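You operate a simulated robot arm through the tools that you are given. There is no shell and no other tool.

The job below is to be done with a simulated two-armed robot. You get a single attempt, and the scene is never put back.

JOB
Change the bent foot on the upturned housing for the straight foot.
Fine: swing the red latch open; the bent foot goes in the white tray; shut the latch on the new one. Where these are worked on the way, their far stop is far enough and under half their travel is too little: red latch.

The check looks at the end state, three seconds after you hand in, the way a careful person would. Anything else that was tipped, shoved, dropped, spilled or broken makes it a failure.

ROBOT AND FRAMES
Two 7-joint arms with two-finger parallel grippers on one trunk that stands fixed in place. Base frame: the origin is at the foot of the trunk, x ahead of it, y to its left, z up; the work surface is at about z = 850. Lengths are in mm, angles in degrees, forces in N, time in s.
The left shoulder is at [80, 131, 947], the right one opposite. With the tool pointing down near the work surface each hand reaches from about 400 to 860 mm from the base axis, measured 20 degrees to its own side. Payload 1.57 kg a hand.
The tool frame of a hand sits at the grasp point between the pads (the TCP): z along the fingers, y along the line on which they close. The tips reach 30 mm beyond it. Largest opening 110 mm; finger width 24, thickness 12; the body of the gripper, 48 by 112 mm, starts 78 mm behind the TCP.
Orientation is that of the tool frame in the base frame, as [roll, pitch, yaw] about the fixed x, y, z axes, in that order (R = Rz(yaw) Ry(pitch) Rx(roll)). With the fingers straight down and closing along the base's y, the tool's x points along the base's -x, its y along +y and its z along -z.

CONTROLS
- The arms move only by the tool send_rows. It takes "left_commands", "right_commands" or both (then of equal length, played together; a hand with none holds still); each is a list of rows, each an object (a shift or turn left out is 0, a gripper value left out holds the last) with "translation": the shift along the tool's x, y, z in units of 40 mm (1.0 is 40 mm), a list of three; "turn": the turn, a rotation vector about the tool's x, y, z in units of 5 degrees (1.0 is 5 degrees), a list of three. In form: [{"translation": [dx, dy, dz], "turn": [ax, ay, az]}, ...]. A call has 1 to 20 rows; each row shifts and turns the commanded pose from where the row before left it, along the tool's axes as they then stand. "left_hand" and "right_hand" are, for a hand that has rows, the opening in per cent of the stroke, from 0 (shut) to 100 (fully open), set as the call begins (left out, the last holds). A call with a number of a shift or a turn outside -1 to 1 is refused whole. Rows are played at 5 a second. More than 50 mm and 8.6 degrees between two rows, or a gripper value outside its range, and nothing of the call is played. A pose out of reach is approached as far as the arm can. The call stops where the force on the tool passes 40 N (or 10 N more than at its start, if that is more) or the arm is blocked; 0.2 s more then pass. Each finger travels about 108 mm/s and halts on what it meets, pressing with about 33 N; the grip force reading is that of the motor and also rises with nothing between the fingers. The clock runs only during rows and for 0.2 s after the last one: add rows that do not move to give the fingers time. It gives the time, the measured TCP pose, the force on the tool (base axes), the opening and the grip force at its end, in the units of the frame above (readings bear some noise), with the torque about the TCP (base axes, N m) and any sound that the robot's microphone picked up.
- Cameras (640 x 400 px; columns grow to the right, rows downward): "scene" is now at [-59.1, -26.4, 1431.1]; the picture's right is [-0.22, -0.98, 0.00], its down [-0.54, 0.12, -0.83] and it looks along [0.81, -0.18, -0.56] (base axes); focal length 310 px, centre (320, 200). "left" rides on the left gripper at [70, -16, -141] in its tool frame; the picture's right is [0.23, 0.97, 0.00], its down [-0.86, 0.20, -0.48] and it looks along [-0.47, 0.11, 0.88] (tool axes); focal length 222 px, centre (320, 200). "right" rides on the right gripper at [70, 16, -141] in its tool frame; the picture's right is [-0.23, 0.97, 0.00], its down [-0.86, -0.20, -0.48] and it looks along [-0.47, -0.11, 0.88] (tool axes); focal length 222 px, centre (320, 200). There is no depth. A picture from a camera that has moved, and an enlarged one, comes with that camera's place and axes in the base frame and with its lens. The place of the scene camera against the robot may be out by one fixed shift of up to 25 mm in any direction.
- snapshot(camera): a new picture of that camera. No time passes.
- head_to(pan, tilt): turns the head with the scene camera to pan (to the left, within 109 degrees either way) and tilt (down, from -29 to 69), counted from straight ahead of the robot. It gives what a move gives.
- zoom(camera, box): a new picture of the part [left, top, right, bottom] of that camera's present view, enlarged. No time passes.
- close_job(): hands the job in; it is judged then, once.

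Nothing tells you positions but the pictures and the camera data. Unless the task says otherwise, let go and move clear before handing in.

The tools are called after "Request:" as a command line: name --argument value ..., lists and objects as JSON in quotes. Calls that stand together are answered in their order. send_rows: Moves the arms, as the interface text tells. Its arguments: {"type":"object","properties":{"left_commands":{"type":"array"},"left_hand":{"type":"number"},"right_commands":{"type":"array"},"right_hand":{"type":"number"}},"required":[]} The other tools are called the same way: head_to (pan, tilt) turns the head that bears the scene camera; snapshot (camera) takes a picture; zoom (camera, box) takes an enlarged picture of a part of a camera's view; close_job () hands the job in.

At the start:

```text
time: 0.0
left_position: [492.7, 136.2, 1192.9]
left_tcp_rot: [-180.0, 0.1, 180.0]
left_ft_force: [0.0, 0.2, -0.2]
left_wrist_torque: [0.01, 0.0, 0.01]
left_grip_width: 110.1
left_grip_force: 0.1
right_position: [470.3, -304.9, 1169.5]
right_tcp_rot: [180.0, 0.0, -179.9]
right_ft_force: [-0.2, -0.4, -1.4]
right_wrist_torque: [0.0, -0.01, -0.01]
right_grip_width: 109.8
right_grip_force: 0.1
head pan, tilt (commanded): [-12.5, 33.8]
```

scene: 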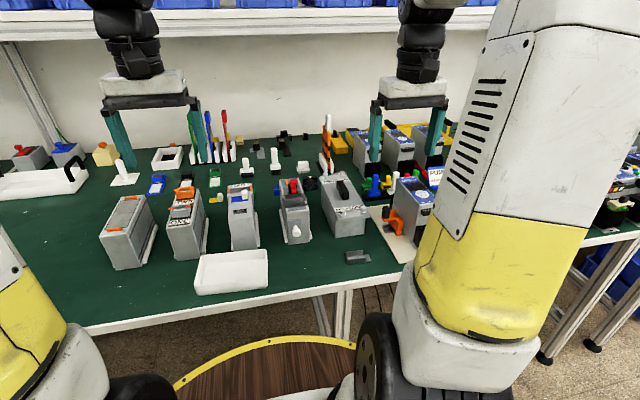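
right: 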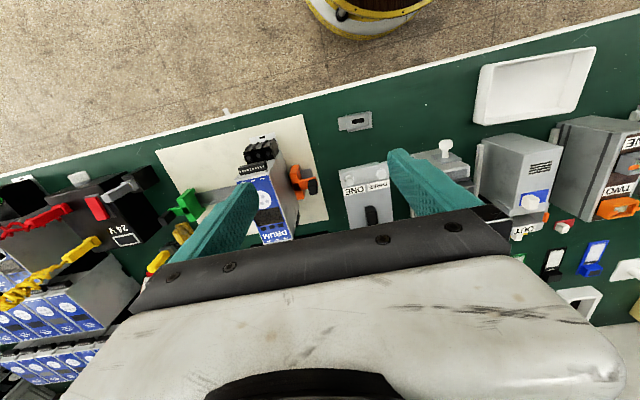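
left: 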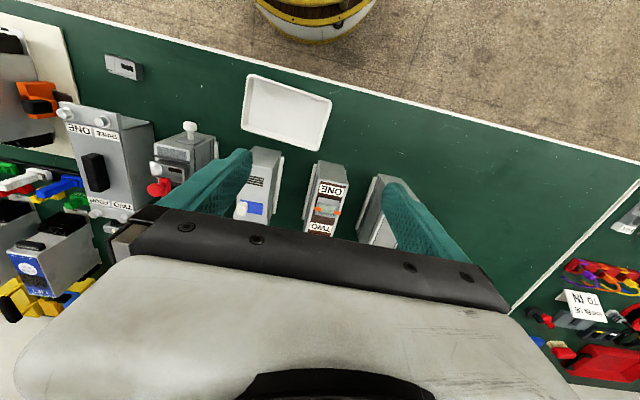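

I see a cluttered bench with several housings, a white tray near the front edge, and a housing with a red latch near the middle. I'll zoom in to study the scene before moving anything.

Request:
zoom --camera "scene" --box '[220, 140, 400, 260]'

Request:
zoom --camera "scene" --box '[80, 120, 260, 240]'

Request:
zoom --camera "left" --box '[40, 50, 260, 250]'

Request:
zoom --camera "right" --box '[300, 90, 640, 310]'

```text
3.33 times, centred on (310, 200) of scene
camera zoom: at [-59.1, -26.4, 1431.1], right [-0.22, -0.98, 0.0], down [-0.54, 0.12, -0.83], along [0.81, -0.18, -0.56], focal length 1034 px, centre (353, 200)
```

zoom: 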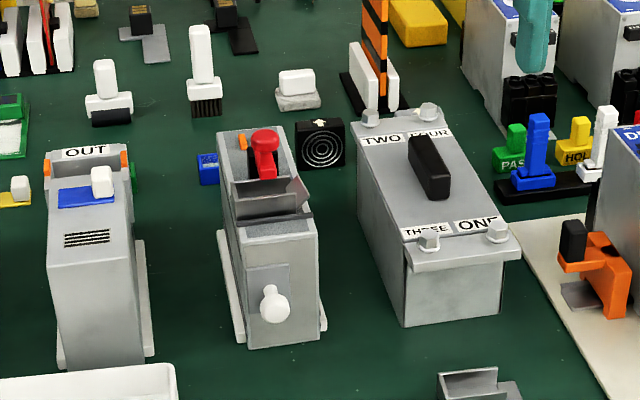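

```text
3.33 times, centred on (170, 180) of scene
camera zoom: at [-59.1, -26.4, 1431.1], right [-0.22, -0.98, 0.0], down [-0.54, 0.12, -0.83], along [0.81, -0.18, -0.56], focal length 1034 px, centre (820, 267)
```

zoom: 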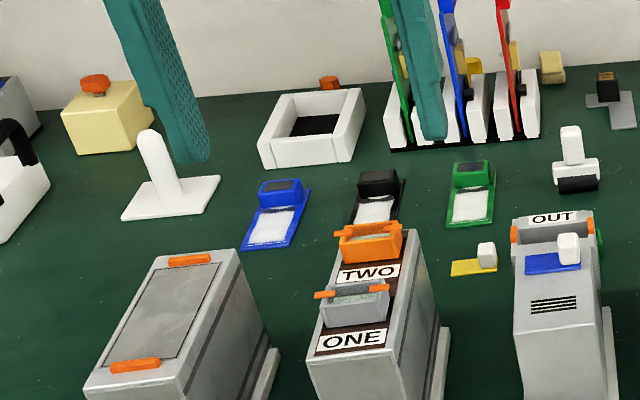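

```text
2.00 times, centred on (150, 150) of left
camera zoom: at [425.6, 118.9, 1333.9], right [-0.23, 0.97, 0.0], down [0.86, 0.2, 0.48], along [0.47, 0.11, -0.88], focal length 444 px, centre (660, 300)
```

zoom: 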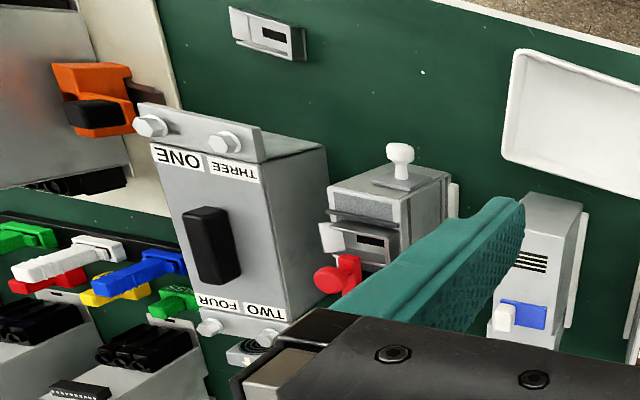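

```text
1.82 times, centred on (470, 200) of right
camera zoom: at [401.0, -288.4, 1310.3], right [0.23, 0.97, 0.0], down [0.86, -0.2, 0.48], along [0.47, -0.11, -0.88], focal length 404 px, centre (47, 200)
```

zoom: 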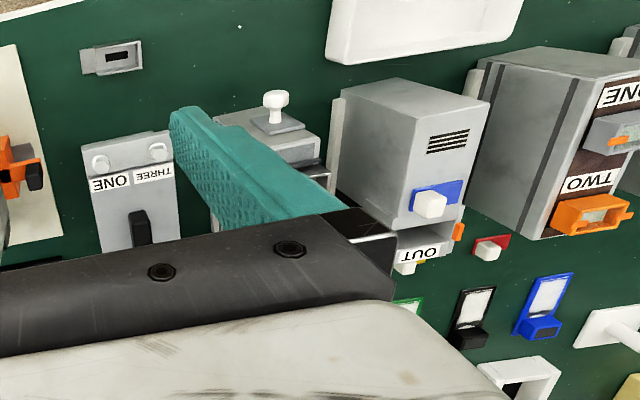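

I've roughly placed the red-latch housing at about (670, -130), the straight foot at about (490, -237) and the tray at about (498, 68). I'll zoom in further to understand the latch mechanism and the feet.

Request:
zoom --camera "scene" --box '[274, 168, 322, 198]'

Request:
zoom --camera "scene" --box '[334, 240, 390, 275]'

Request:
zoom --camera "left" --box '[140, 110, 236, 210]'

Request:
zoom --camera "right" --box '[320, 95, 400, 145]'

```text
13.33 times, centred on (298, 183) of scene
camera zoom: at [-59.1, -26.4, 1431.1], right [-0.22, -0.98, 0.0], down [-0.54, 0.12, -0.83], along [0.81, -0.18, -0.56], focal length 4135 px, centre (613, 427)
```

zoom: 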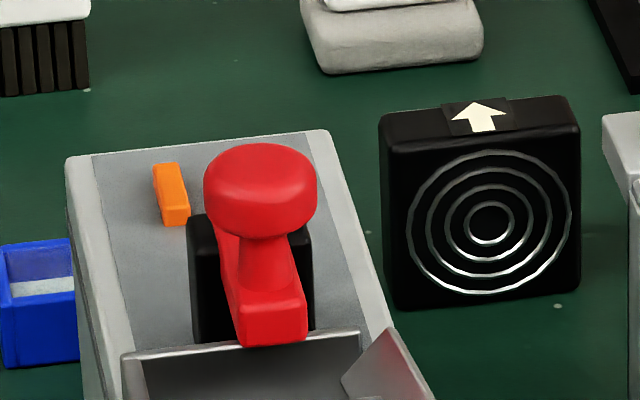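

```text
11.43 times, centred on (362, 258) of scene
camera zoom: at [-59.1, -26.4, 1431.1], right [-0.22, -0.98, 0.0], down [-0.54, 0.12, -0.83], along [0.81, -0.18, -0.56], focal length 3544 px, centre (-160, -457)
```

zoom: 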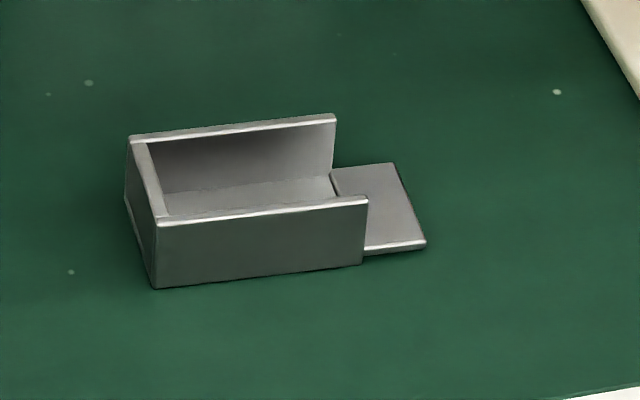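

```text
4.00 times, centred on (188, 160) of left
camera zoom: at [425.6, 118.9, 1333.9], right [-0.23, 0.97, 0.0], down [0.86, 0.2, 0.48], along [0.47, 0.11, -0.88], focal length 888 px, centre (848, 360)
```

zoom: 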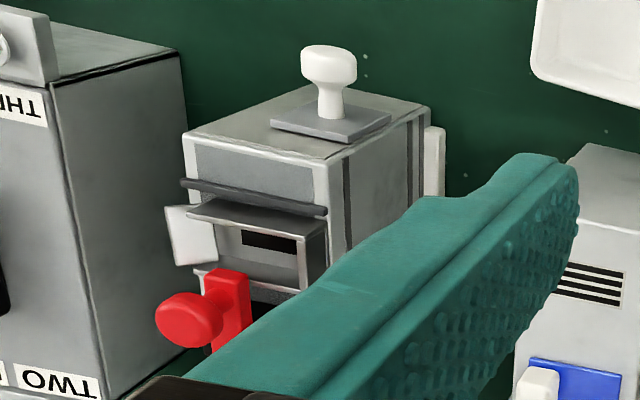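

```text
8.00 times, centred on (360, 120) of right
camera zoom: at [401.0, -288.4, 1310.3], right [0.23, 0.97, 0.0], down [0.86, -0.2, 0.48], along [0.47, -0.11, -0.88], focal length 1777 px, centre (0, 840)
```

zoom: 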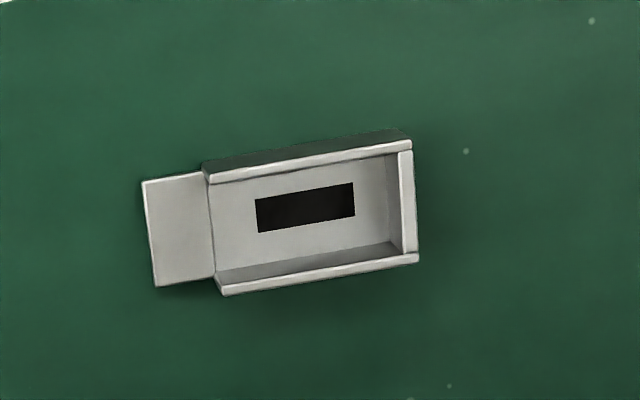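

The foot is an open tray-like metal part with a slot, an end wall and a tongue; the bent one sits in the housing just in front of the red latch. I'll move the right hand above the housing to get a close look from its wrist camera.

Request:
send_rows --right_commands '[{"translation": [-0.7, 0.73, 0]}, {"translation": [-0.7, 0.73, 0]}, {"translation": [-0.7, 0.73, 0]}, {"translation": [-0.7, 0.73, 0]}, {"translation": [-0.7, 0.73, 0]}, {"translation": [-0.7, 0.73, 0]}, {"translation": [0, 0, 0]}]' --right_hand 100

Request:
snapshot --camera "right"

Request:
snapshot --camera "left"

```text
time: 1.6
left_position: [492.3, 136.6, 1191.7]
left_tcp_rot: [-180.0, 0.1, 180.0]
left_ft_force: [0.3, 1.0, 0.0]
left_wrist_torque: [-0.01, -0.01, -0.01]
left_grip_width: 109.9
left_grip_force: 0.1
right_position: [637.0, -129.7, 1167.9]
right_tcp_rot: [-180.0, -0.1, 180.0]
right_ft_force: [0.0, 0.0, 0.2]
right_wrist_torque: [-0.01, -0.02, -0.01]
right_grip_width: 110.1
right_grip_force: 0.2
head pan, tilt (commanded): [-12.5, 33.8]
```

```text
taken
camera right: at [570.3, -114.0, 1309.0], right [0.23, 0.97, 0.0], down [0.86, -0.2, 0.48], along [0.47, -0.11, -0.88], focal length 222 px, centre (320, 200)
```

right: 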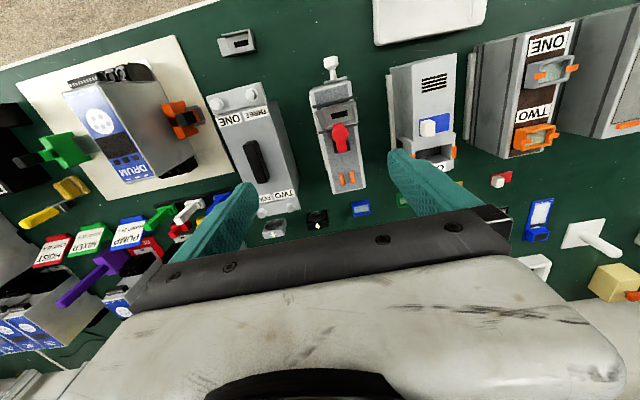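

```text
taken
camera left: at [425.7, 119.0, 1333.9], right [-0.23, 0.97, 0.0], down [0.86, 0.2, 0.48], along [0.47, 0.11, -0.88], focal length 222 px, centre (320, 200)
```

left: 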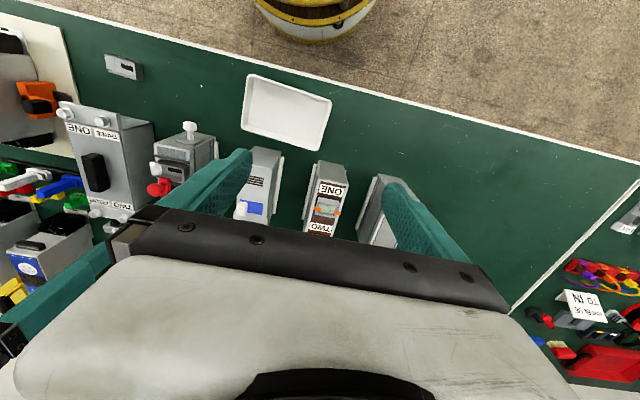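

Request:
zoom --camera "right" --box '[290, 50, 386, 200]'

Request:
zoom --camera "right" --box '[300, 85, 380, 135]'

Request:
zoom --camera "right" --box '[300, 115, 380, 200]'

Request:
zoom --camera "right" --box '[210, 20, 274, 60]'

```text
2.67 times, centred on (338, 125) of right
camera zoom: at [570.3, -114.0, 1309.0], right [0.23, 0.97, 0.0], down [0.86, -0.2, 0.48], along [0.47, -0.11, -0.88], focal length 592 px, centre (272, 400)
```

zoom: 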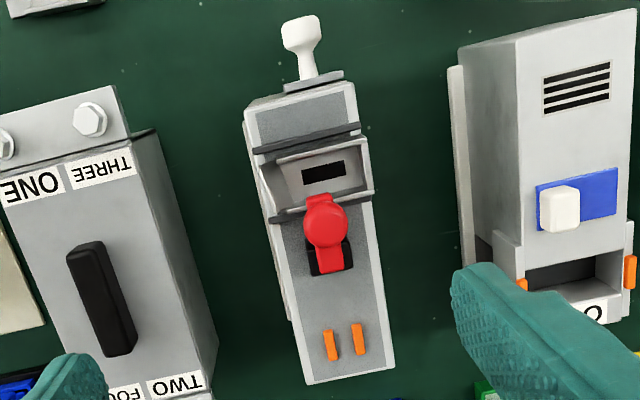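

```text
8.00 times, centred on (340, 110) of right
camera zoom: at [570.3, -114.0, 1309.0], right [0.23, 0.97, 0.0], down [0.86, -0.2, 0.48], along [0.47, -0.11, -0.88], focal length 1777 px, centre (160, 920)
```

zoom: 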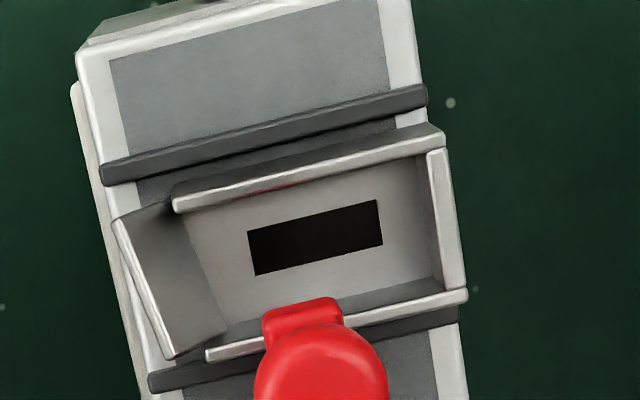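

```text
4.71 times, centred on (340, 158) of right
camera zoom: at [570.3, -114.0, 1309.0], right [0.23, 0.97, 0.0], down [0.86, -0.2, 0.48], along [0.47, -0.11, -0.88], focal length 1045 px, centre (226, 400)
```

zoom: 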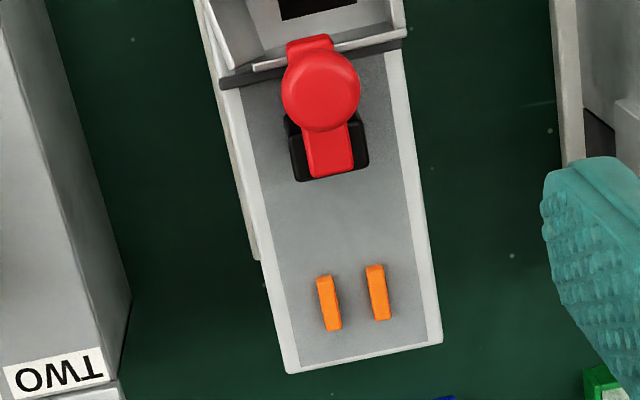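

```text
10.00 times, centred on (242, 40) of right
camera zoom: at [570.3, -114.0, 1309.0], right [0.23, 0.97, 0.0], down [0.86, -0.2, 0.48], along [0.47, -0.11, -0.88], focal length 2221 px, centre (1100, 1800)
```

zoom: 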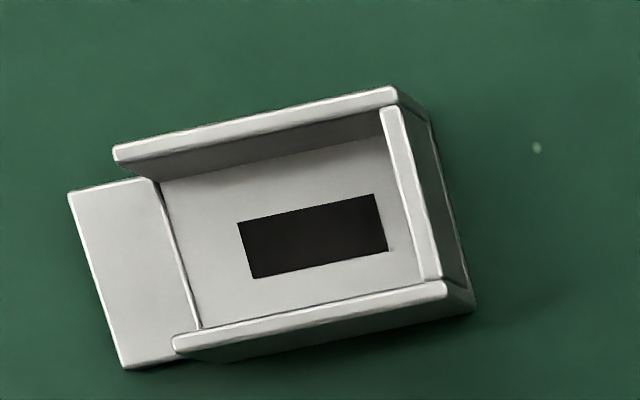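

The latch looks like a hinged lever with a knob, its tip over the foot's far wall, and two orange marks beyond it. I'll lower the right hand for a closer view straight down on it.

Request:
send_rows --right_commands '[{"translation": [-0.5, 0.2, 0.65]}, {"translation": [-0.5, 0.2, 0.65]}, {"translation": [-0.33, 0.1, 0.65]}, {"translation": [0, 0, 0.5]}, {"translation": [0, 0, 0]}]' --right_hand 100

Request:
snapshot --camera "right"

Request:
zoom --camera "right" --box '[260, 30, 380, 130]'

Request:
zoom --camera "right" --box '[260, 90, 380, 190]'

```text
time: 2.8
left_position: [492.9, 136.0, 1193.3]
left_tcp_rot: [180.0, 0.1, 180.0]
left_ft_force: [-0.6, 0.4, -0.3]
left_wrist_torque: [0.01, 0.02, -0.04]
left_grip_width: 110.2
left_grip_force: 0.1
right_position: [690.1, -109.8, 1070.4]
right_tcp_rot: [-179.9, -0.1, 180.0]
right_ft_force: [0.4, -0.6, 0.5]
right_wrist_torque: [-0.01, 0.01, -0.02]
right_grip_width: 110.0
right_grip_force: 0.0
head pan, tilt (commanded): [-12.5, 33.8]
```

```text
taken
camera right: at [622.0, -93.3, 1211.3], right [0.23, 0.97, 0.0], down [0.86, -0.2, 0.48], along [0.47, -0.11, -0.88], focal length 222 px, centre (320, 200)
```

right: 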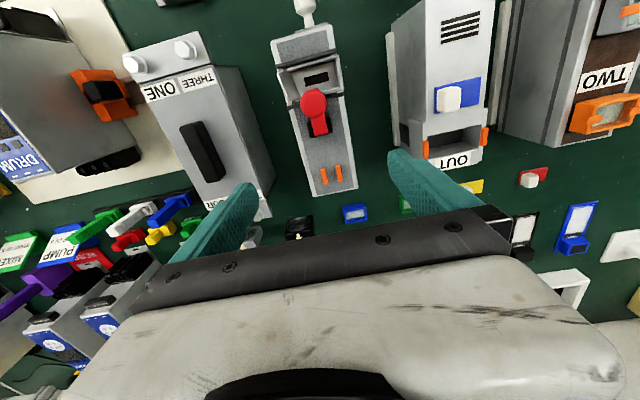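

```text
4.00 times, centred on (320, 80) of right
camera zoom: at [622.0, -93.3, 1211.3], right [0.23, 0.97, 0.0], down [0.86, -0.2, 0.48], along [0.47, -0.11, -0.88], focal length 888 px, centre (320, 680)
```

zoom: 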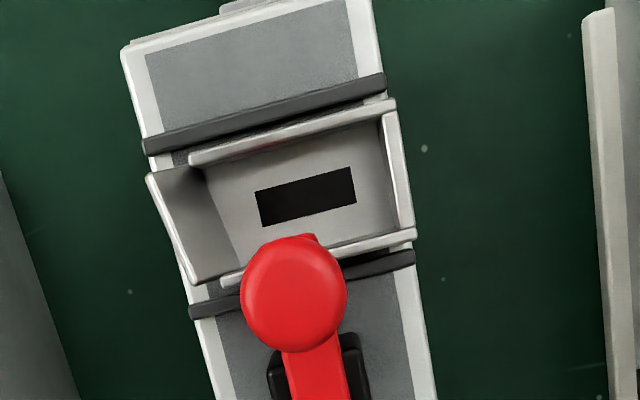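

```text
4.00 times, centred on (320, 140) of right
camera zoom: at [622.0, -93.3, 1211.3], right [0.23, 0.97, 0.0], down [0.86, -0.2, 0.48], along [0.47, -0.11, -0.88], focal length 888 px, centre (320, 440)
```

zoom: 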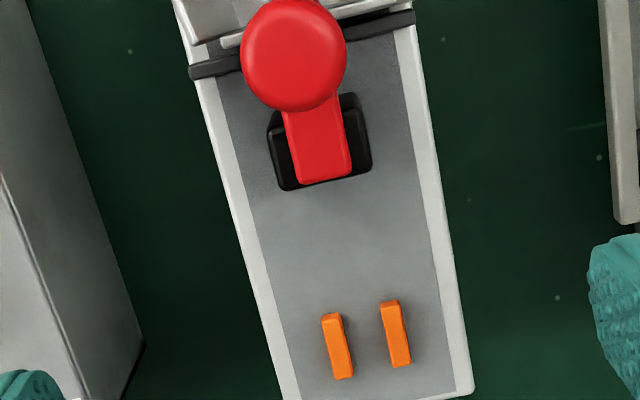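

The knob sits about (640, -103, 1010) above the lever's free end, with the hinge block near x≈666. I'll pull the right hand back and roll the left hand to view the latch and rails from the side.

Request:
send_rows --left_commands '[{"turn": [1, 0, 0]}, {"turn": [1, 0, 0]}, {"turn": [1, 0, 0]}, {"turn": [1, 0, 0]}, {"turn": [1, 0, 0]}, {"turn": [1, 0, 0]}, {"turn": [1, 0, 0]}, {"turn": [1, 0, 0]}, {"turn": [1, 0, 0]}, {"turn": [1, 0, 0]}, {"turn": [1, 0, 0]}, {"turn": [1, 0, 0]}]' --left_hand 0 --right_commands '[{"translation": [0, 0, -0.83]}, {"translation": [0, 0, -0.83]}, {"translation": [0, 0, -0.83]}, {"translation": [0.78, -0.7, 0]}, {"translation": [0.78, -0.7, 0]}, {"translation": [0.78, -0.7, 0]}, {"translation": [0.78, -0.7, 0]}, {"translation": [0.78, -0.7, 0]}, {"translation": [0.78, -0.7, 0]}, {"translation": [0.78, -0.7, 0]}, {"translation": [0, 0, 0]}, {"translation": [0, 0, 0]}]'

Request:
snapshot --camera "left"

Request:
snapshot --camera "scene"

```text
time: 5.4
left_position: [493.8, 136.1, 1192.4]
left_tcp_rot: [-119.9, 0.0, 180.0]
left_ft_force: [-0.2, -0.9, 0.7]
left_wrist_torque: [0.0, -0.01, -0.04]
left_grip_width: 0.0
left_grip_force: 21.0
right_position: [471.7, -306.5, 1170.8]
right_tcp_rot: [-180.0, 0.0, -180.0]
right_ft_force: [0.6, -0.1, 0.2]
right_wrist_torque: [0.0, 0.01, 0.0]
right_grip_width: 110.2
right_grip_force: 0.1
head pan, tilt (commanded): [-12.5, 33.8]
```

```text
taken
camera left: at [425.4, 249.4, 1277.7], right [-0.23, 0.49, -0.84], down [0.86, 0.51, 0.07], along [0.47, -0.71, -0.53], focal length 222 px, centre (320, 200)
```

left: 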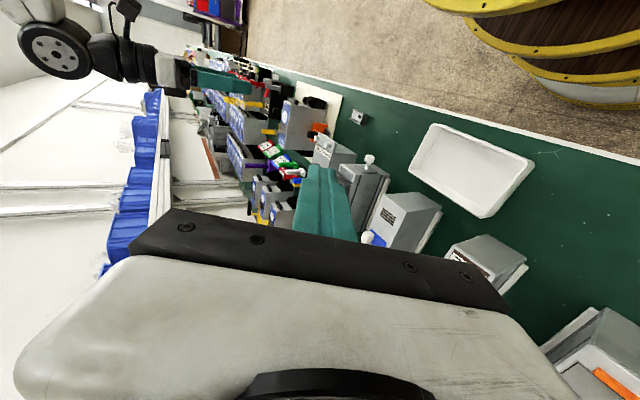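

```text
taken
camera scene: at [-59.3, -26.5, 1431.1], right [-0.22, -0.98, 0.0], down [-0.54, 0.12, -0.83], along [0.81, -0.18, -0.56], focal length 310 px, centre (320, 200)
```

scene: 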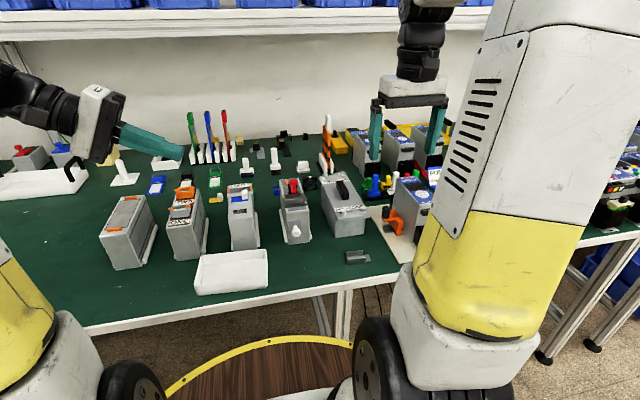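

The left gripper's closed fingers sit mid-view, so I'll move it closer and a bit further in x so the latch shows above the fingers.

Request:
send_rows --left_commands '[{"translation": [-0.567, 0.167, 0.77]}, {"translation": [-0.567, 0.167, 0.77]}, {"translation": [-0.567, 0.167, 0.77]}, {"translation": [-0.567, 0.167, 0.77]}, {"translation": [-0.567, 0.167, 0.77]}, {"translation": [-0.567, 0.167, 0.77]}, {"translation": [0, 0, 0]}]'

Request:
snapshot --camera "left"

Request:
snapshot --camera "scene"

```text
time: 7.0
left_position: [629.1, -3.6, 1065.7]
left_tcp_rot: [-120.0, 0.1, -180.0]
left_ft_force: [0.2, -0.7, -0.2]
left_wrist_torque: [-0.03, 0.01, 0.0]
left_grip_width: 0.4
left_grip_force: 21.2
right_position: [471.7, -305.9, 1171.6]
right_tcp_rot: [180.0, 0.1, 179.9]
right_ft_force: [0.4, 0.3, 0.1]
right_wrist_torque: [-0.03, 0.02, -0.01]
right_grip_width: 109.9
right_grip_force: 0.2
head pan, tilt (commanded): [-12.5, 33.8]
```

```text
taken
camera left: at [562.2, 109.0, 1150.7], right [-0.23, 0.49, -0.84], down [0.86, 0.51, 0.07], along [0.47, -0.71, -0.53], focal length 222 px, centre (320, 200)
```

left: 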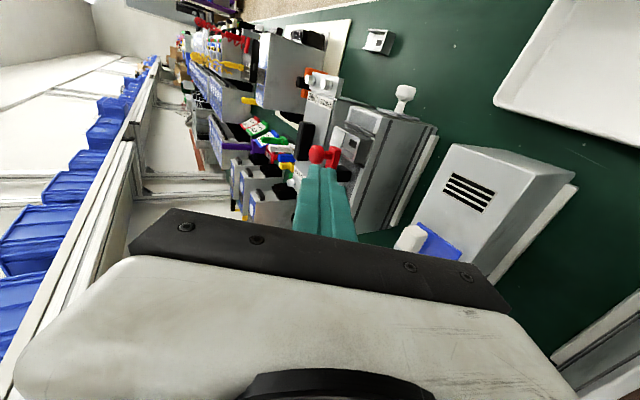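

```text
taken
camera scene: at [-59.1, -26.4, 1431.1], right [-0.22, -0.98, 0.0], down [-0.54, 0.12, -0.83], along [0.81, -0.18, -0.56], focal length 310 px, centre (320, 200)
```

scene: 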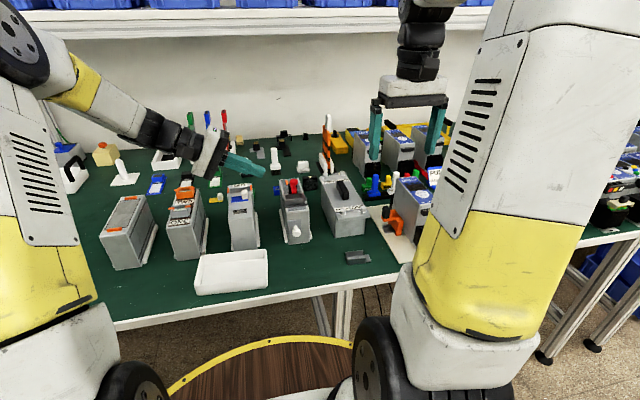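

Request:
send_rows --left_commands '[{"translation": [-0.8, -0.2, -0.1]}, {"translation": [-0.8, -0.2, -0.1]}, {"translation": [0, 0, 0]}]'

Request:
zoom --camera "left" --box '[280, 60, 440, 190]'

Request:
zoom --camera "left" --box '[300, 80, 380, 150]'

```text
time: 7.8
left_position: [693.3, -5.2, 1084.3]
left_tcp_rot: [-120.1, 0.0, 179.9]
left_ft_force: [-0.3, 0.5, -0.9]
left_wrist_torque: [0.02, -0.01, -0.01]
left_grip_width: 0.0
left_grip_force: 21.3
right_position: [471.5, -305.4, 1170.6]
right_tcp_rot: [180.0, 0.1, 180.0]
right_ft_force: [-0.3, 1.1, -0.5]
right_wrist_torque: [-0.02, 0.0, 0.0]
right_grip_width: 110.0
right_grip_force: 0.1
head pan, tilt (commanded): [-12.5, 33.8]
```

```text
3.08 times, centred on (360, 125) of left
camera zoom: at [625.9, 108.8, 1168.8], right [-0.23, 0.49, -0.84], down [0.86, 0.51, 0.07], along [0.47, -0.71, -0.53], focal length 684 px, centre (197, 431)
```

zoom: 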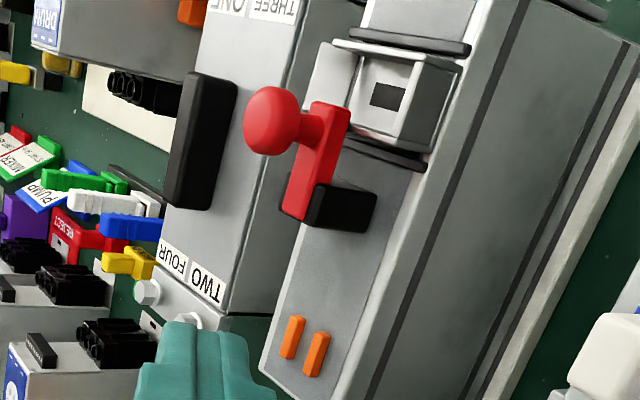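

```text
5.71 times, centred on (340, 115) of left
camera zoom: at [625.9, 108.8, 1168.8], right [-0.23, 0.49, -0.84], down [0.86, 0.51, 0.07], along [0.47, -0.71, -0.53], focal length 1269 px, centre (206, 686)
```

zoom: 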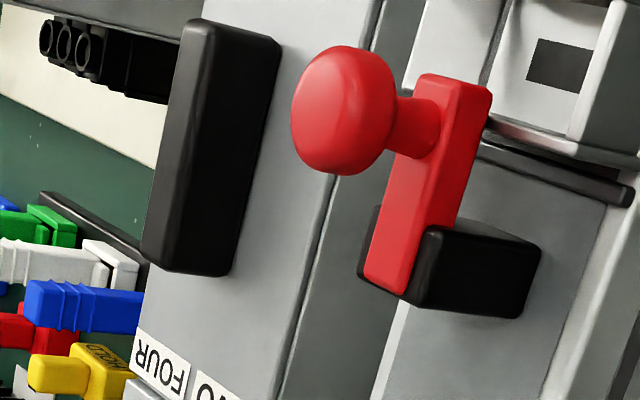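

From the side the latch is a red bar lying on a black block, knob up, its tip over the foot wall. I need to know whether it hinges up or swivels flat, so I'll zoom in more.

Request:
zoom --camera "left" --box '[330, 85, 380, 125]'

Request:
zoom --camera "left" --box '[330, 65, 420, 125]'

Request:
zoom --camera "left" --box '[340, 120, 400, 170]'

```text
10.00 times, centred on (355, 105) of left
camera zoom: at [625.9, 108.8, 1168.8], right [-0.23, 0.49, -0.84], down [0.86, 0.51, 0.07], along [0.47, -0.71, -0.53], focal length 2221 px, centre (-30, 1150)
```

zoom: 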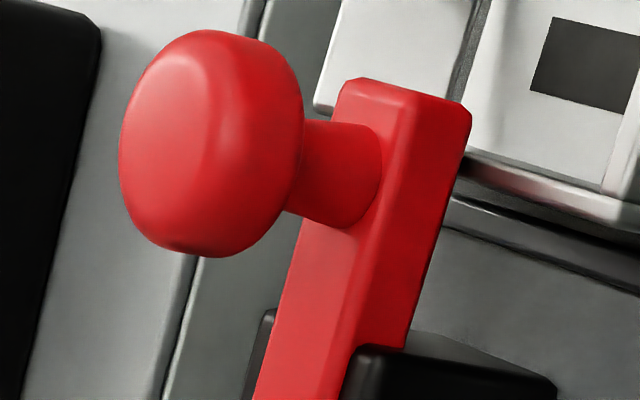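

```text
6.67 times, centred on (375, 95) of left
camera zoom: at [625.9, 108.8, 1168.8], right [-0.23, 0.49, -0.84], down [0.86, 0.51, 0.07], along [0.47, -0.71, -0.53], focal length 1481 px, centre (-47, 900)
```

zoom: 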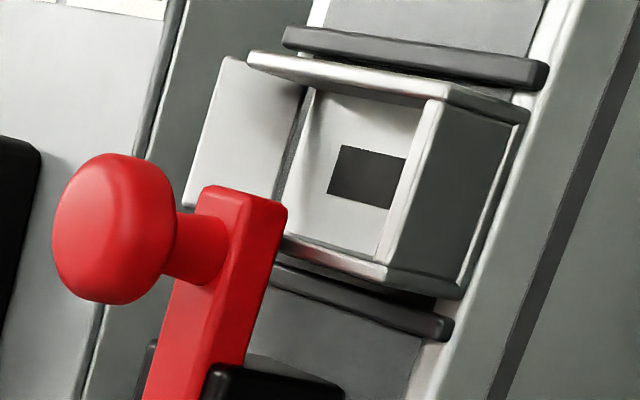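

```text
8.00 times, centred on (370, 145) of left
camera zoom: at [625.9, 108.8, 1168.8], right [-0.23, 0.49, -0.84], down [0.86, 0.51, 0.07], along [0.47, -0.71, -0.53], focal length 1777 px, centre (-80, 640)
```

zoom: 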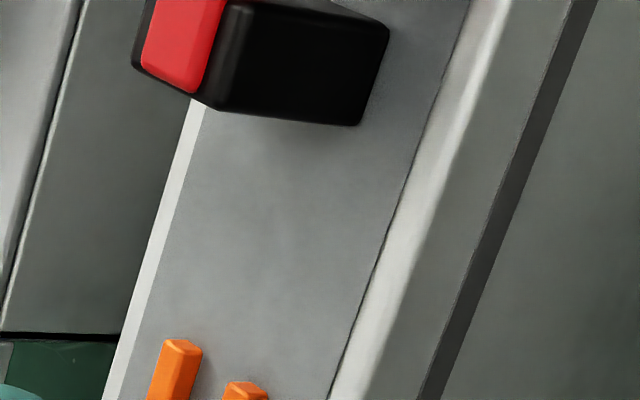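

I can now see the lever sits between two black cheeks, so it hinges up about the y-axis and goes over toward +x; the lever's top is about z 992 and the foot walls span about z 962–980. I'll back the left hand off along its fingers as a side camera and bring the right hand over the knob.

Request:
send_rows --left_commands '[{"translation": [0, 0, -1]}, {"translation": [0, 0, -1]}, {"translation": [0, 0, -1]}, {"translation": [0, 0, 0]}]'

Request:
send_rows --right_commands '[{"translation": [-0.602, 0.721, 0.25]}, {"translation": [-0.602, 0.721, 0.25]}, {"translation": [-0.602, 0.721, 0.25]}, {"translation": [-0.602, 0.721, 0.25]}, {"translation": [-0.602, 0.721, 0.25]}, {"translation": [-0.602, 0.721, 0.25]}, {"translation": [-0.602, 0.721, 0.25]}, {"translation": [0, 0, 0]}]' --right_hand 50

Request:
snapshot --camera "right"

Request:
snapshot --camera "left"

```text
time: 8.8
left_position: [694.7, 99.2, 1143.3]
left_tcp_rot: [-119.9, 0.0, -179.9]
left_ft_force: [0.7, -0.1, -0.7]
left_wrist_torque: [-0.03, -0.01, -0.01]
left_grip_width: 0.0
left_grip_force: 20.9
right_position: [471.0, -306.0, 1171.9]
right_tcp_rot: [-180.0, 0.1, -180.0]
right_ft_force: [0.0, 0.2, -0.1]
right_wrist_torque: [0.0, -0.03, -0.04]
right_grip_width: 110.0
right_grip_force: 0.1
head pan, tilt (commanded): [-12.5, 33.8]
```

```text
time: 10.6
left_position: [695.9, 99.4, 1143.5]
left_tcp_rot: [-120.0, -0.2, -180.0]
left_ft_force: [0.9, 1.0, -0.3]
left_wrist_torque: [-0.02, 0.02, -0.01]
left_grip_width: 0.0
left_grip_force: 21.7
right_position: [641.6, -104.3, 1100.9]
right_tcp_rot: [-180.0, 0.0, 180.0]
right_ft_force: [0.2, 1.2, -1.0]
right_wrist_torque: [0.01, -0.02, -0.03]
right_grip_width: 55.1
right_grip_force: 0.1
head pan, tilt (commanded): [-12.5, 33.8]
```

```text
taken
camera right: at [573.4, -88.1, 1241.3], right [0.23, 0.97, 0.0], down [0.86, -0.2, 0.48], along [0.47, -0.11, -0.88], focal length 222 px, centre (320, 200)
```

right: 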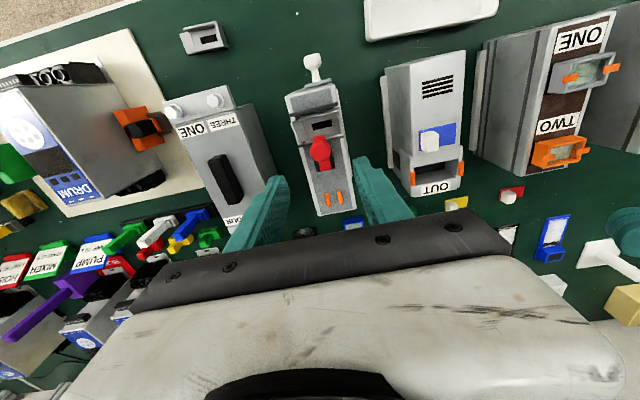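

```text
taken
camera left: at [627.6, 212.4, 1228.0], right [-0.23, 0.49, -0.84], down [0.86, 0.51, 0.07], along [0.47, -0.71, -0.53], focal length 222 px, centre (320, 200)
```

left: 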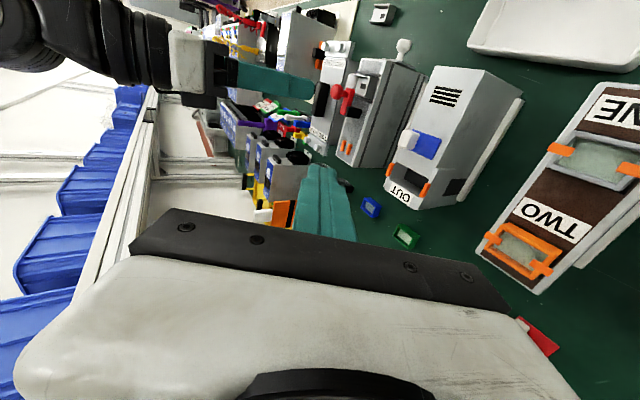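

Both views work: the right fingers are straight above the red knob. I'll descend in two steps and check alignment from the side.

Request:
send_rows --right_commands '[{"translation": [0.03, 0.03, 0.6]}, {"translation": [0, 0, 0.6]}, {"translation": [0, 0, 0]}]'

Request:
zoom --camera "left" --box '[260, 40, 420, 150]'

Request:
zoom --camera "right" --box '[220, 80, 420, 220]'

```text
time: 11.4
left_position: [694.8, 99.6, 1143.1]
left_tcp_rot: [-120.0, 0.0, -180.0]
left_ft_force: [0.4, 0.3, 0.3]
left_wrist_torque: [-0.02, 0.01, -0.02]
left_grip_width: 0.2
left_grip_force: 21.3
right_position: [640.6, -104.6, 1053.4]
right_tcp_rot: [179.9, -0.1, -179.9]
right_ft_force: [0.1, 0.0, -0.3]
right_wrist_torque: [0.01, 0.02, 0.02]
right_grip_width: 55.2
right_grip_force: 0.0
head pan, tilt (commanded): [-12.5, 33.8]
```

```text
3.64 times, centred on (340, 95) of left
camera zoom: at [627.6, 212.3, 1228.0], right [-0.23, 0.49, -0.84], down [0.86, 0.51, 0.07], along [0.47, -0.71, -0.53], focal length 808 px, centre (247, 582)
```

zoom: 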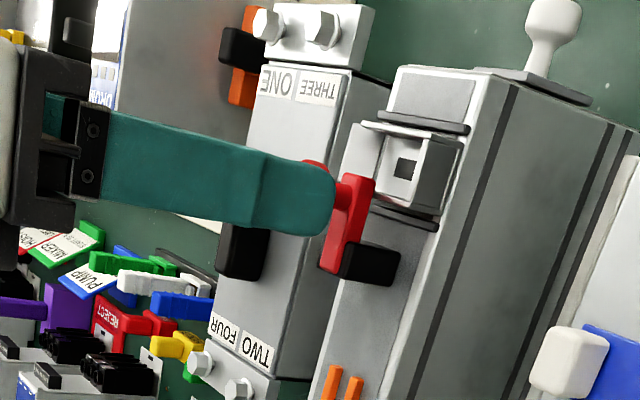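

```text
2.86 times, centred on (320, 150) of right
camera zoom: at [571.9, -87.5, 1193.7], right [0.23, 0.97, 0.0], down [0.85, -0.2, 0.48], along [0.47, -0.11, -0.88], focal length 635 px, centre (320, 343)
```

zoom: 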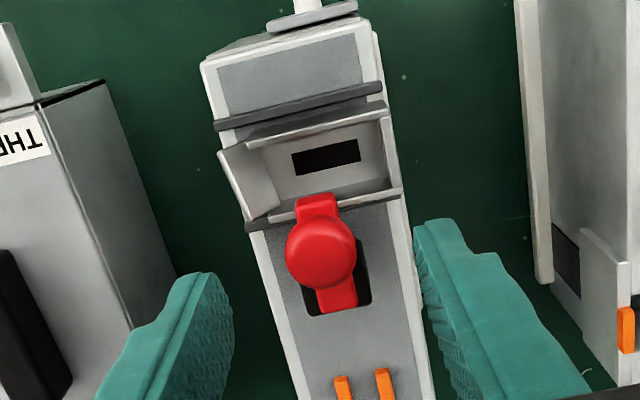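

The knob triangulates to about (639.5, -103, 1011), right under the fingers. I'll descend until the tips are just above the lever bar.

Request:
send_rows --right_commands '[{"translation": [0.02, 0.04, 0.3]}, {"translation": [0, 0, 0.3]}, {"translation": [0, 0, 0]}]'

Request:
zoom --camera "left" --box '[300, 60, 380, 120]'

Request:
zoom --camera "right" --box '[220, 80, 420, 220]'

```text
time: 12.2
left_position: [695.0, 99.3, 1143.8]
left_tcp_rot: [-120.0, 0.0, 179.9]
left_ft_force: [0.1, 0.0, 1.1]
left_wrist_torque: [-0.02, 0.02, 0.0]
left_grip_width: 0.0
left_grip_force: 21.5
right_position: [637.7, -101.7, 1030.0]
right_tcp_rot: [-180.0, 0.0, -179.9]
right_ft_force: [-0.3, -0.5, 0.0]
right_wrist_torque: [0.01, 0.02, 0.0]
right_grip_width: 54.7
right_grip_force: 0.0
head pan, tilt (commanded): [-12.5, 33.8]
```

```text
6.67 times, centred on (340, 90) of left
camera zoom: at [627.6, 212.3, 1228.0], right [-0.23, 0.49, -0.84], down [0.86, 0.51, 0.07], along [0.47, -0.71, -0.53], focal length 1481 px, centre (187, 933)
```

zoom: 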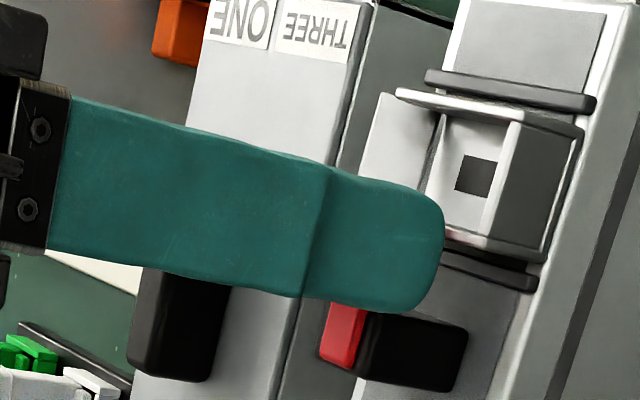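

```text
2.86 times, centred on (320, 150) of right
camera zoom: at [570.4, -85.7, 1169.2], right [0.23, 0.97, 0.0], down [0.86, -0.2, 0.48], along [0.47, -0.11, -0.88], focal length 635 px, centre (320, 343)
```

zoom: 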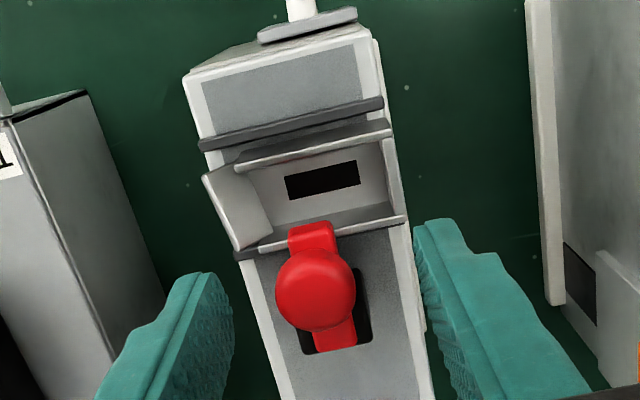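

The fingers straddle the knob, tips at about z 1000. I'll close on the knob.

Request:
send_rows --right_commands '[{"translation": [-0.04, -0.03, 0]}, {"translation": [0, 0, 0]}, {"translation": [0, 0, 0]}, {"translation": [0, 0, 0]}]' --right_hand 0

Request:
zoom --camera "right" --box '[220, 80, 420, 220]'

```text
time: 13.2
left_position: [696.0, 99.0, 1143.5]
left_tcp_rot: [-120.0, -0.1, 180.0]
left_ft_force: [-0.3, 0.4, 0.1]
left_wrist_torque: [0.02, -0.01, -0.01]
left_grip_width: 0.0
left_grip_force: 21.2
right_position: [639.6, -103.3, 1029.7]
right_tcp_rot: [-179.9, -0.1, 179.9]
right_ft_force: [-6.7, 1.1, 0.7]
right_wrist_torque: [0.02, 0.39, 0.03]
right_grip_width: 21.2
right_grip_force: 34.1
head pan, tilt (commanded): [-12.5, 33.8]
```

```text
2.86 times, centred on (320, 150) of right
camera zoom: at [571.5, -86.6, 1169.6], right [0.23, 0.97, 0.0], down [0.86, -0.2, 0.48], along [0.46, -0.11, -0.88], focal length 635 px, centre (320, 343)
```

zoom: 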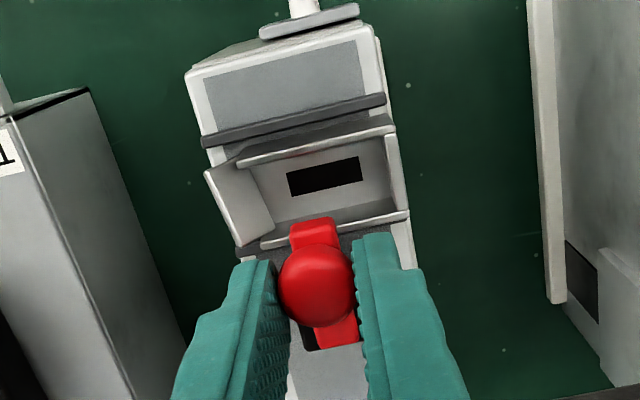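

The knob is held (21 mm wide). I'll try a small first step along the expected arc, up and toward +x, and watch the force.

Request:
send_rows --right_commands '[{"translation": [-0.055, 0, -0.051]}, {"translation": [0, 0, 0]}]'

Request:
zoom --camera "left" --box '[300, 60, 380, 120]'

```text
time: 13.8
left_position: [694.4, 98.6, 1143.8]
left_tcp_rot: [-120.0, 0.0, 180.0]
left_ft_force: [-0.2, -0.8, 0.3]
left_wrist_torque: [0.03, -0.02, 0.0]
left_grip_width: 0.0
left_grip_force: 20.9
right_position: [641.5, -101.4, 1029.0]
right_tcp_rot: [180.0, -0.4, -179.9]
right_ft_force: [-22.8, 1.3, -19.3]
right_wrist_torque: [0.02, 0.48, -0.01]
right_grip_width: 21.5
right_grip_force: 34.9
head pan, tilt (commanded): [-12.5, 33.8]
```

```text
6.67 times, centred on (340, 90) of left
camera zoom: at [627.1, 212.2, 1228.2], right [-0.23, 0.49, -0.84], down [0.86, 0.51, 0.07], along [0.47, -0.71, -0.53], focal length 1481 px, centre (187, 933)
```

zoom: 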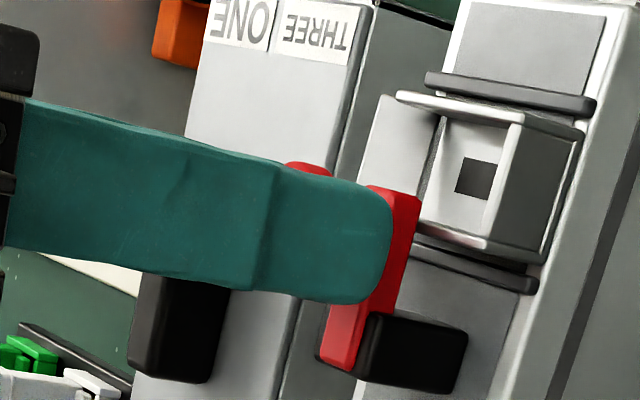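

The latch resists that direction with about 30 N, so I'm not certain of the hinge axis. I'll undo that step and test a small sideways move for comparison.

Request:
send_rows --right_commands '[{"translation": [0.055, 0, 0.051]}, {"translation": [0, 0, 0]}]'

Request:
send_rows --right_commands '[{"translation": [0, 0.05, 0]}, {"translation": [0, 0, 0]}]'

```text
time: 14.4
left_position: [695.7, 99.7, 1143.9]
left_tcp_rot: [-119.9, 0.0, 180.0]
left_ft_force: [-0.5, -0.8, 1.0]
left_wrist_torque: [-0.01, 0.0, 0.01]
left_grip_width: 0.0
left_grip_force: 21.3
right_position: [641.2, -102.1, 1031.2]
right_tcp_rot: [180.0, 0.1, 180.0]
right_ft_force: [-13.0, -1.7, -9.6]
right_wrist_torque: [-0.06, 0.55, -0.04]
right_grip_width: 21.3
right_grip_force: 34.3
head pan, tilt (commanded): [-12.5, 33.8]
```

```text
time: 15.0
left_position: [693.9, 98.8, 1142.1]
left_tcp_rot: [-120.0, 0.0, 180.0]
left_ft_force: [0.5, 0.4, 0.5]
left_wrist_torque: [-0.04, 0.01, -0.01]
left_grip_width: 0.0
left_grip_force: 21.1
right_position: [641.4, -102.8, 1030.5]
right_tcp_rot: [-179.9, 0.1, 179.9]
right_ft_force: [-10.5, -11.4, -2.7]
right_wrist_torque: [-0.29, 0.48, -0.21]
right_grip_width: 21.3
right_grip_force: 34.4
head pan, tilt (commanded): [-12.5, 33.8]
```

Request:
send_rows --right_commands '[{"translation": [0, -0.05, 0]}, {"translation": [0, 0, 0]}]'

Request:
zoom --camera "left" --box '[330, 75, 370, 105]'

Request:
zoom --camera "right" --box '[290, 120, 350, 200]'

Request:
zoom --camera "scene" --box '[274, 168, 322, 198]'

```text
time: 15.6
left_position: [695.0, 99.4, 1142.1]
left_tcp_rot: [-120.1, 0.0, 179.9]
left_ft_force: [-0.4, 0.4, -1.4]
left_wrist_torque: [0.0, -0.03, 0.01]
left_grip_width: 0.0
left_grip_force: 21.4
right_position: [640.5, -102.4, 1029.5]
right_tcp_rot: [-180.0, 0.2, 180.0]
right_ft_force: [-8.8, -8.8, -2.7]
right_wrist_torque: [-0.15, 0.03, -0.09]
right_grip_width: 21.4
right_grip_force: 34.5
head pan, tilt (commanded): [-12.5, 33.8]
```

```text
13.33 times, centred on (350, 90) of left
camera zoom: at [627.3, 212.0, 1228.3], right [-0.23, 0.49, -0.84], down [0.86, 0.51, 0.07], along [0.47, -0.71, -0.53], focal length 2962 px, centre (-80, 1667)
```

zoom: 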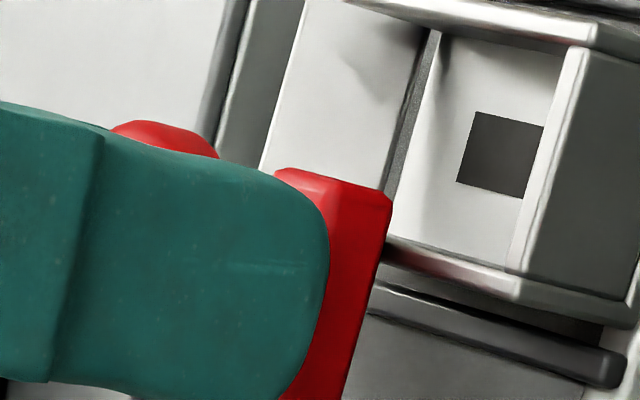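

```text
5.00 times, centred on (320, 160) of right
camera zoom: at [572.3, -86.6, 1170.2], right [0.23, 0.97, 0.0], down [0.85, -0.2, 0.48], along [0.47, -0.11, -0.88], focal length 1111 px, centre (320, 400)
```

zoom: 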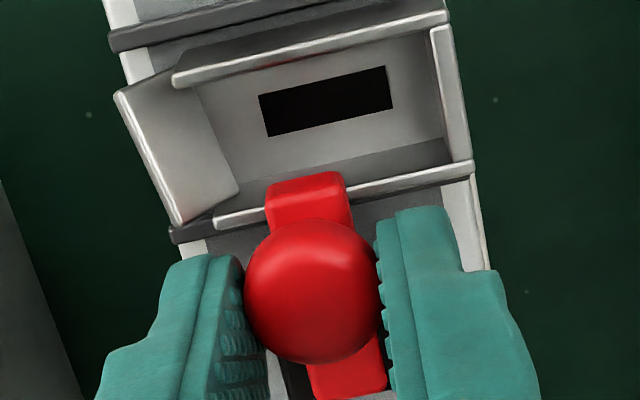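

```text
13.33 times, centred on (298, 183) of scene
camera zoom: at [-59.3, -26.7, 1431.1], right [-0.22, -0.98, 0.0], down [-0.54, 0.12, -0.83], along [0.81, -0.18, -0.56], focal length 4135 px, centre (613, 427)
```

zoom: 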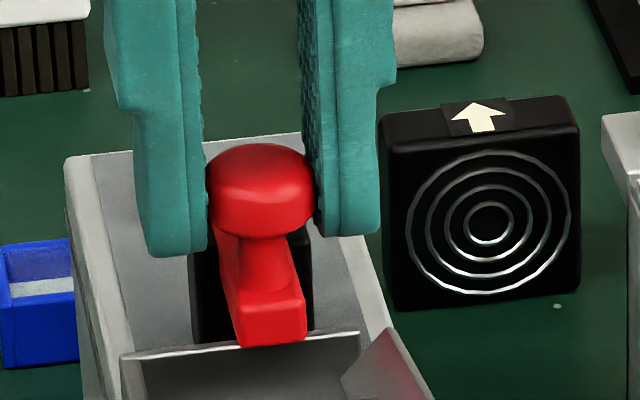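

The lever hasn't moved and the bar is clearly set between the black cheeks, so hinging is still most plausible, perhaps with a detent. I'll pull a bit further along the arc and check the scene view while loaded.

Request:
send_rows --right_commands '[{"translation": [-0.05, 0, -0.05]}, {"translation": [-0.05, 0, -0.05]}, {"translation": [0, 0, 0]}]'

Request:
zoom --camera "scene" --box '[274, 168, 322, 198]'

Request:
zoom --camera "left" --box '[330, 75, 370, 105]'

```text
time: 16.4
left_position: [694.4, 99.2, 1143.9]
left_tcp_rot: [-119.9, 0.0, -180.0]
left_ft_force: [-0.6, -0.5, 0.0]
left_wrist_torque: [0.02, -0.01, 0.0]
left_grip_width: 0.0
left_grip_force: 21.4
right_position: [643.1, -101.9, 1031.3]
right_tcp_rot: [179.9, -0.4, 180.0]
right_ft_force: [-19.7, -6.9, -23.0]
right_wrist_torque: [-0.12, 0.36, -0.02]
right_grip_width: 21.6
right_grip_force: 34.2
head pan, tilt (commanded): [-12.5, 33.8]
```

```text
13.33 times, centred on (298, 183) of scene
camera zoom: at [-59.2, -26.7, 1431.1], right [-0.22, -0.98, 0.0], down [-0.54, 0.12, -0.83], along [0.81, -0.18, -0.56], focal length 4135 px, centre (613, 427)
```

zoom: 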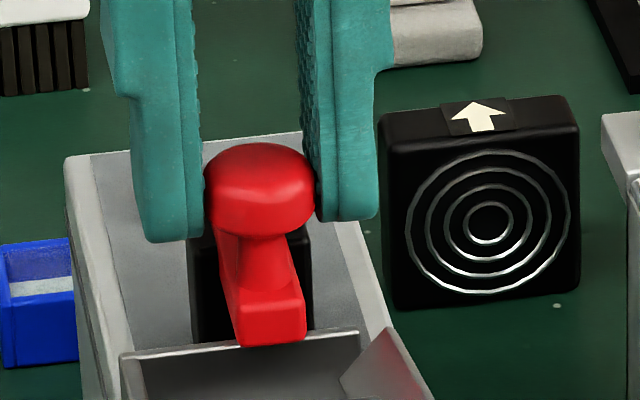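

```text
13.33 times, centred on (350, 90) of left
camera zoom: at [627.4, 212.0, 1228.2], right [-0.23, 0.49, -0.84], down [0.86, 0.51, 0.07], along [0.47, -0.71, -0.53], focal length 2962 px, centre (-80, 1667)
```

zoom: 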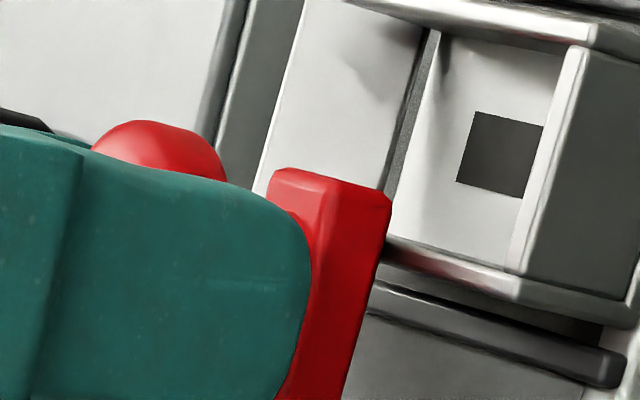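

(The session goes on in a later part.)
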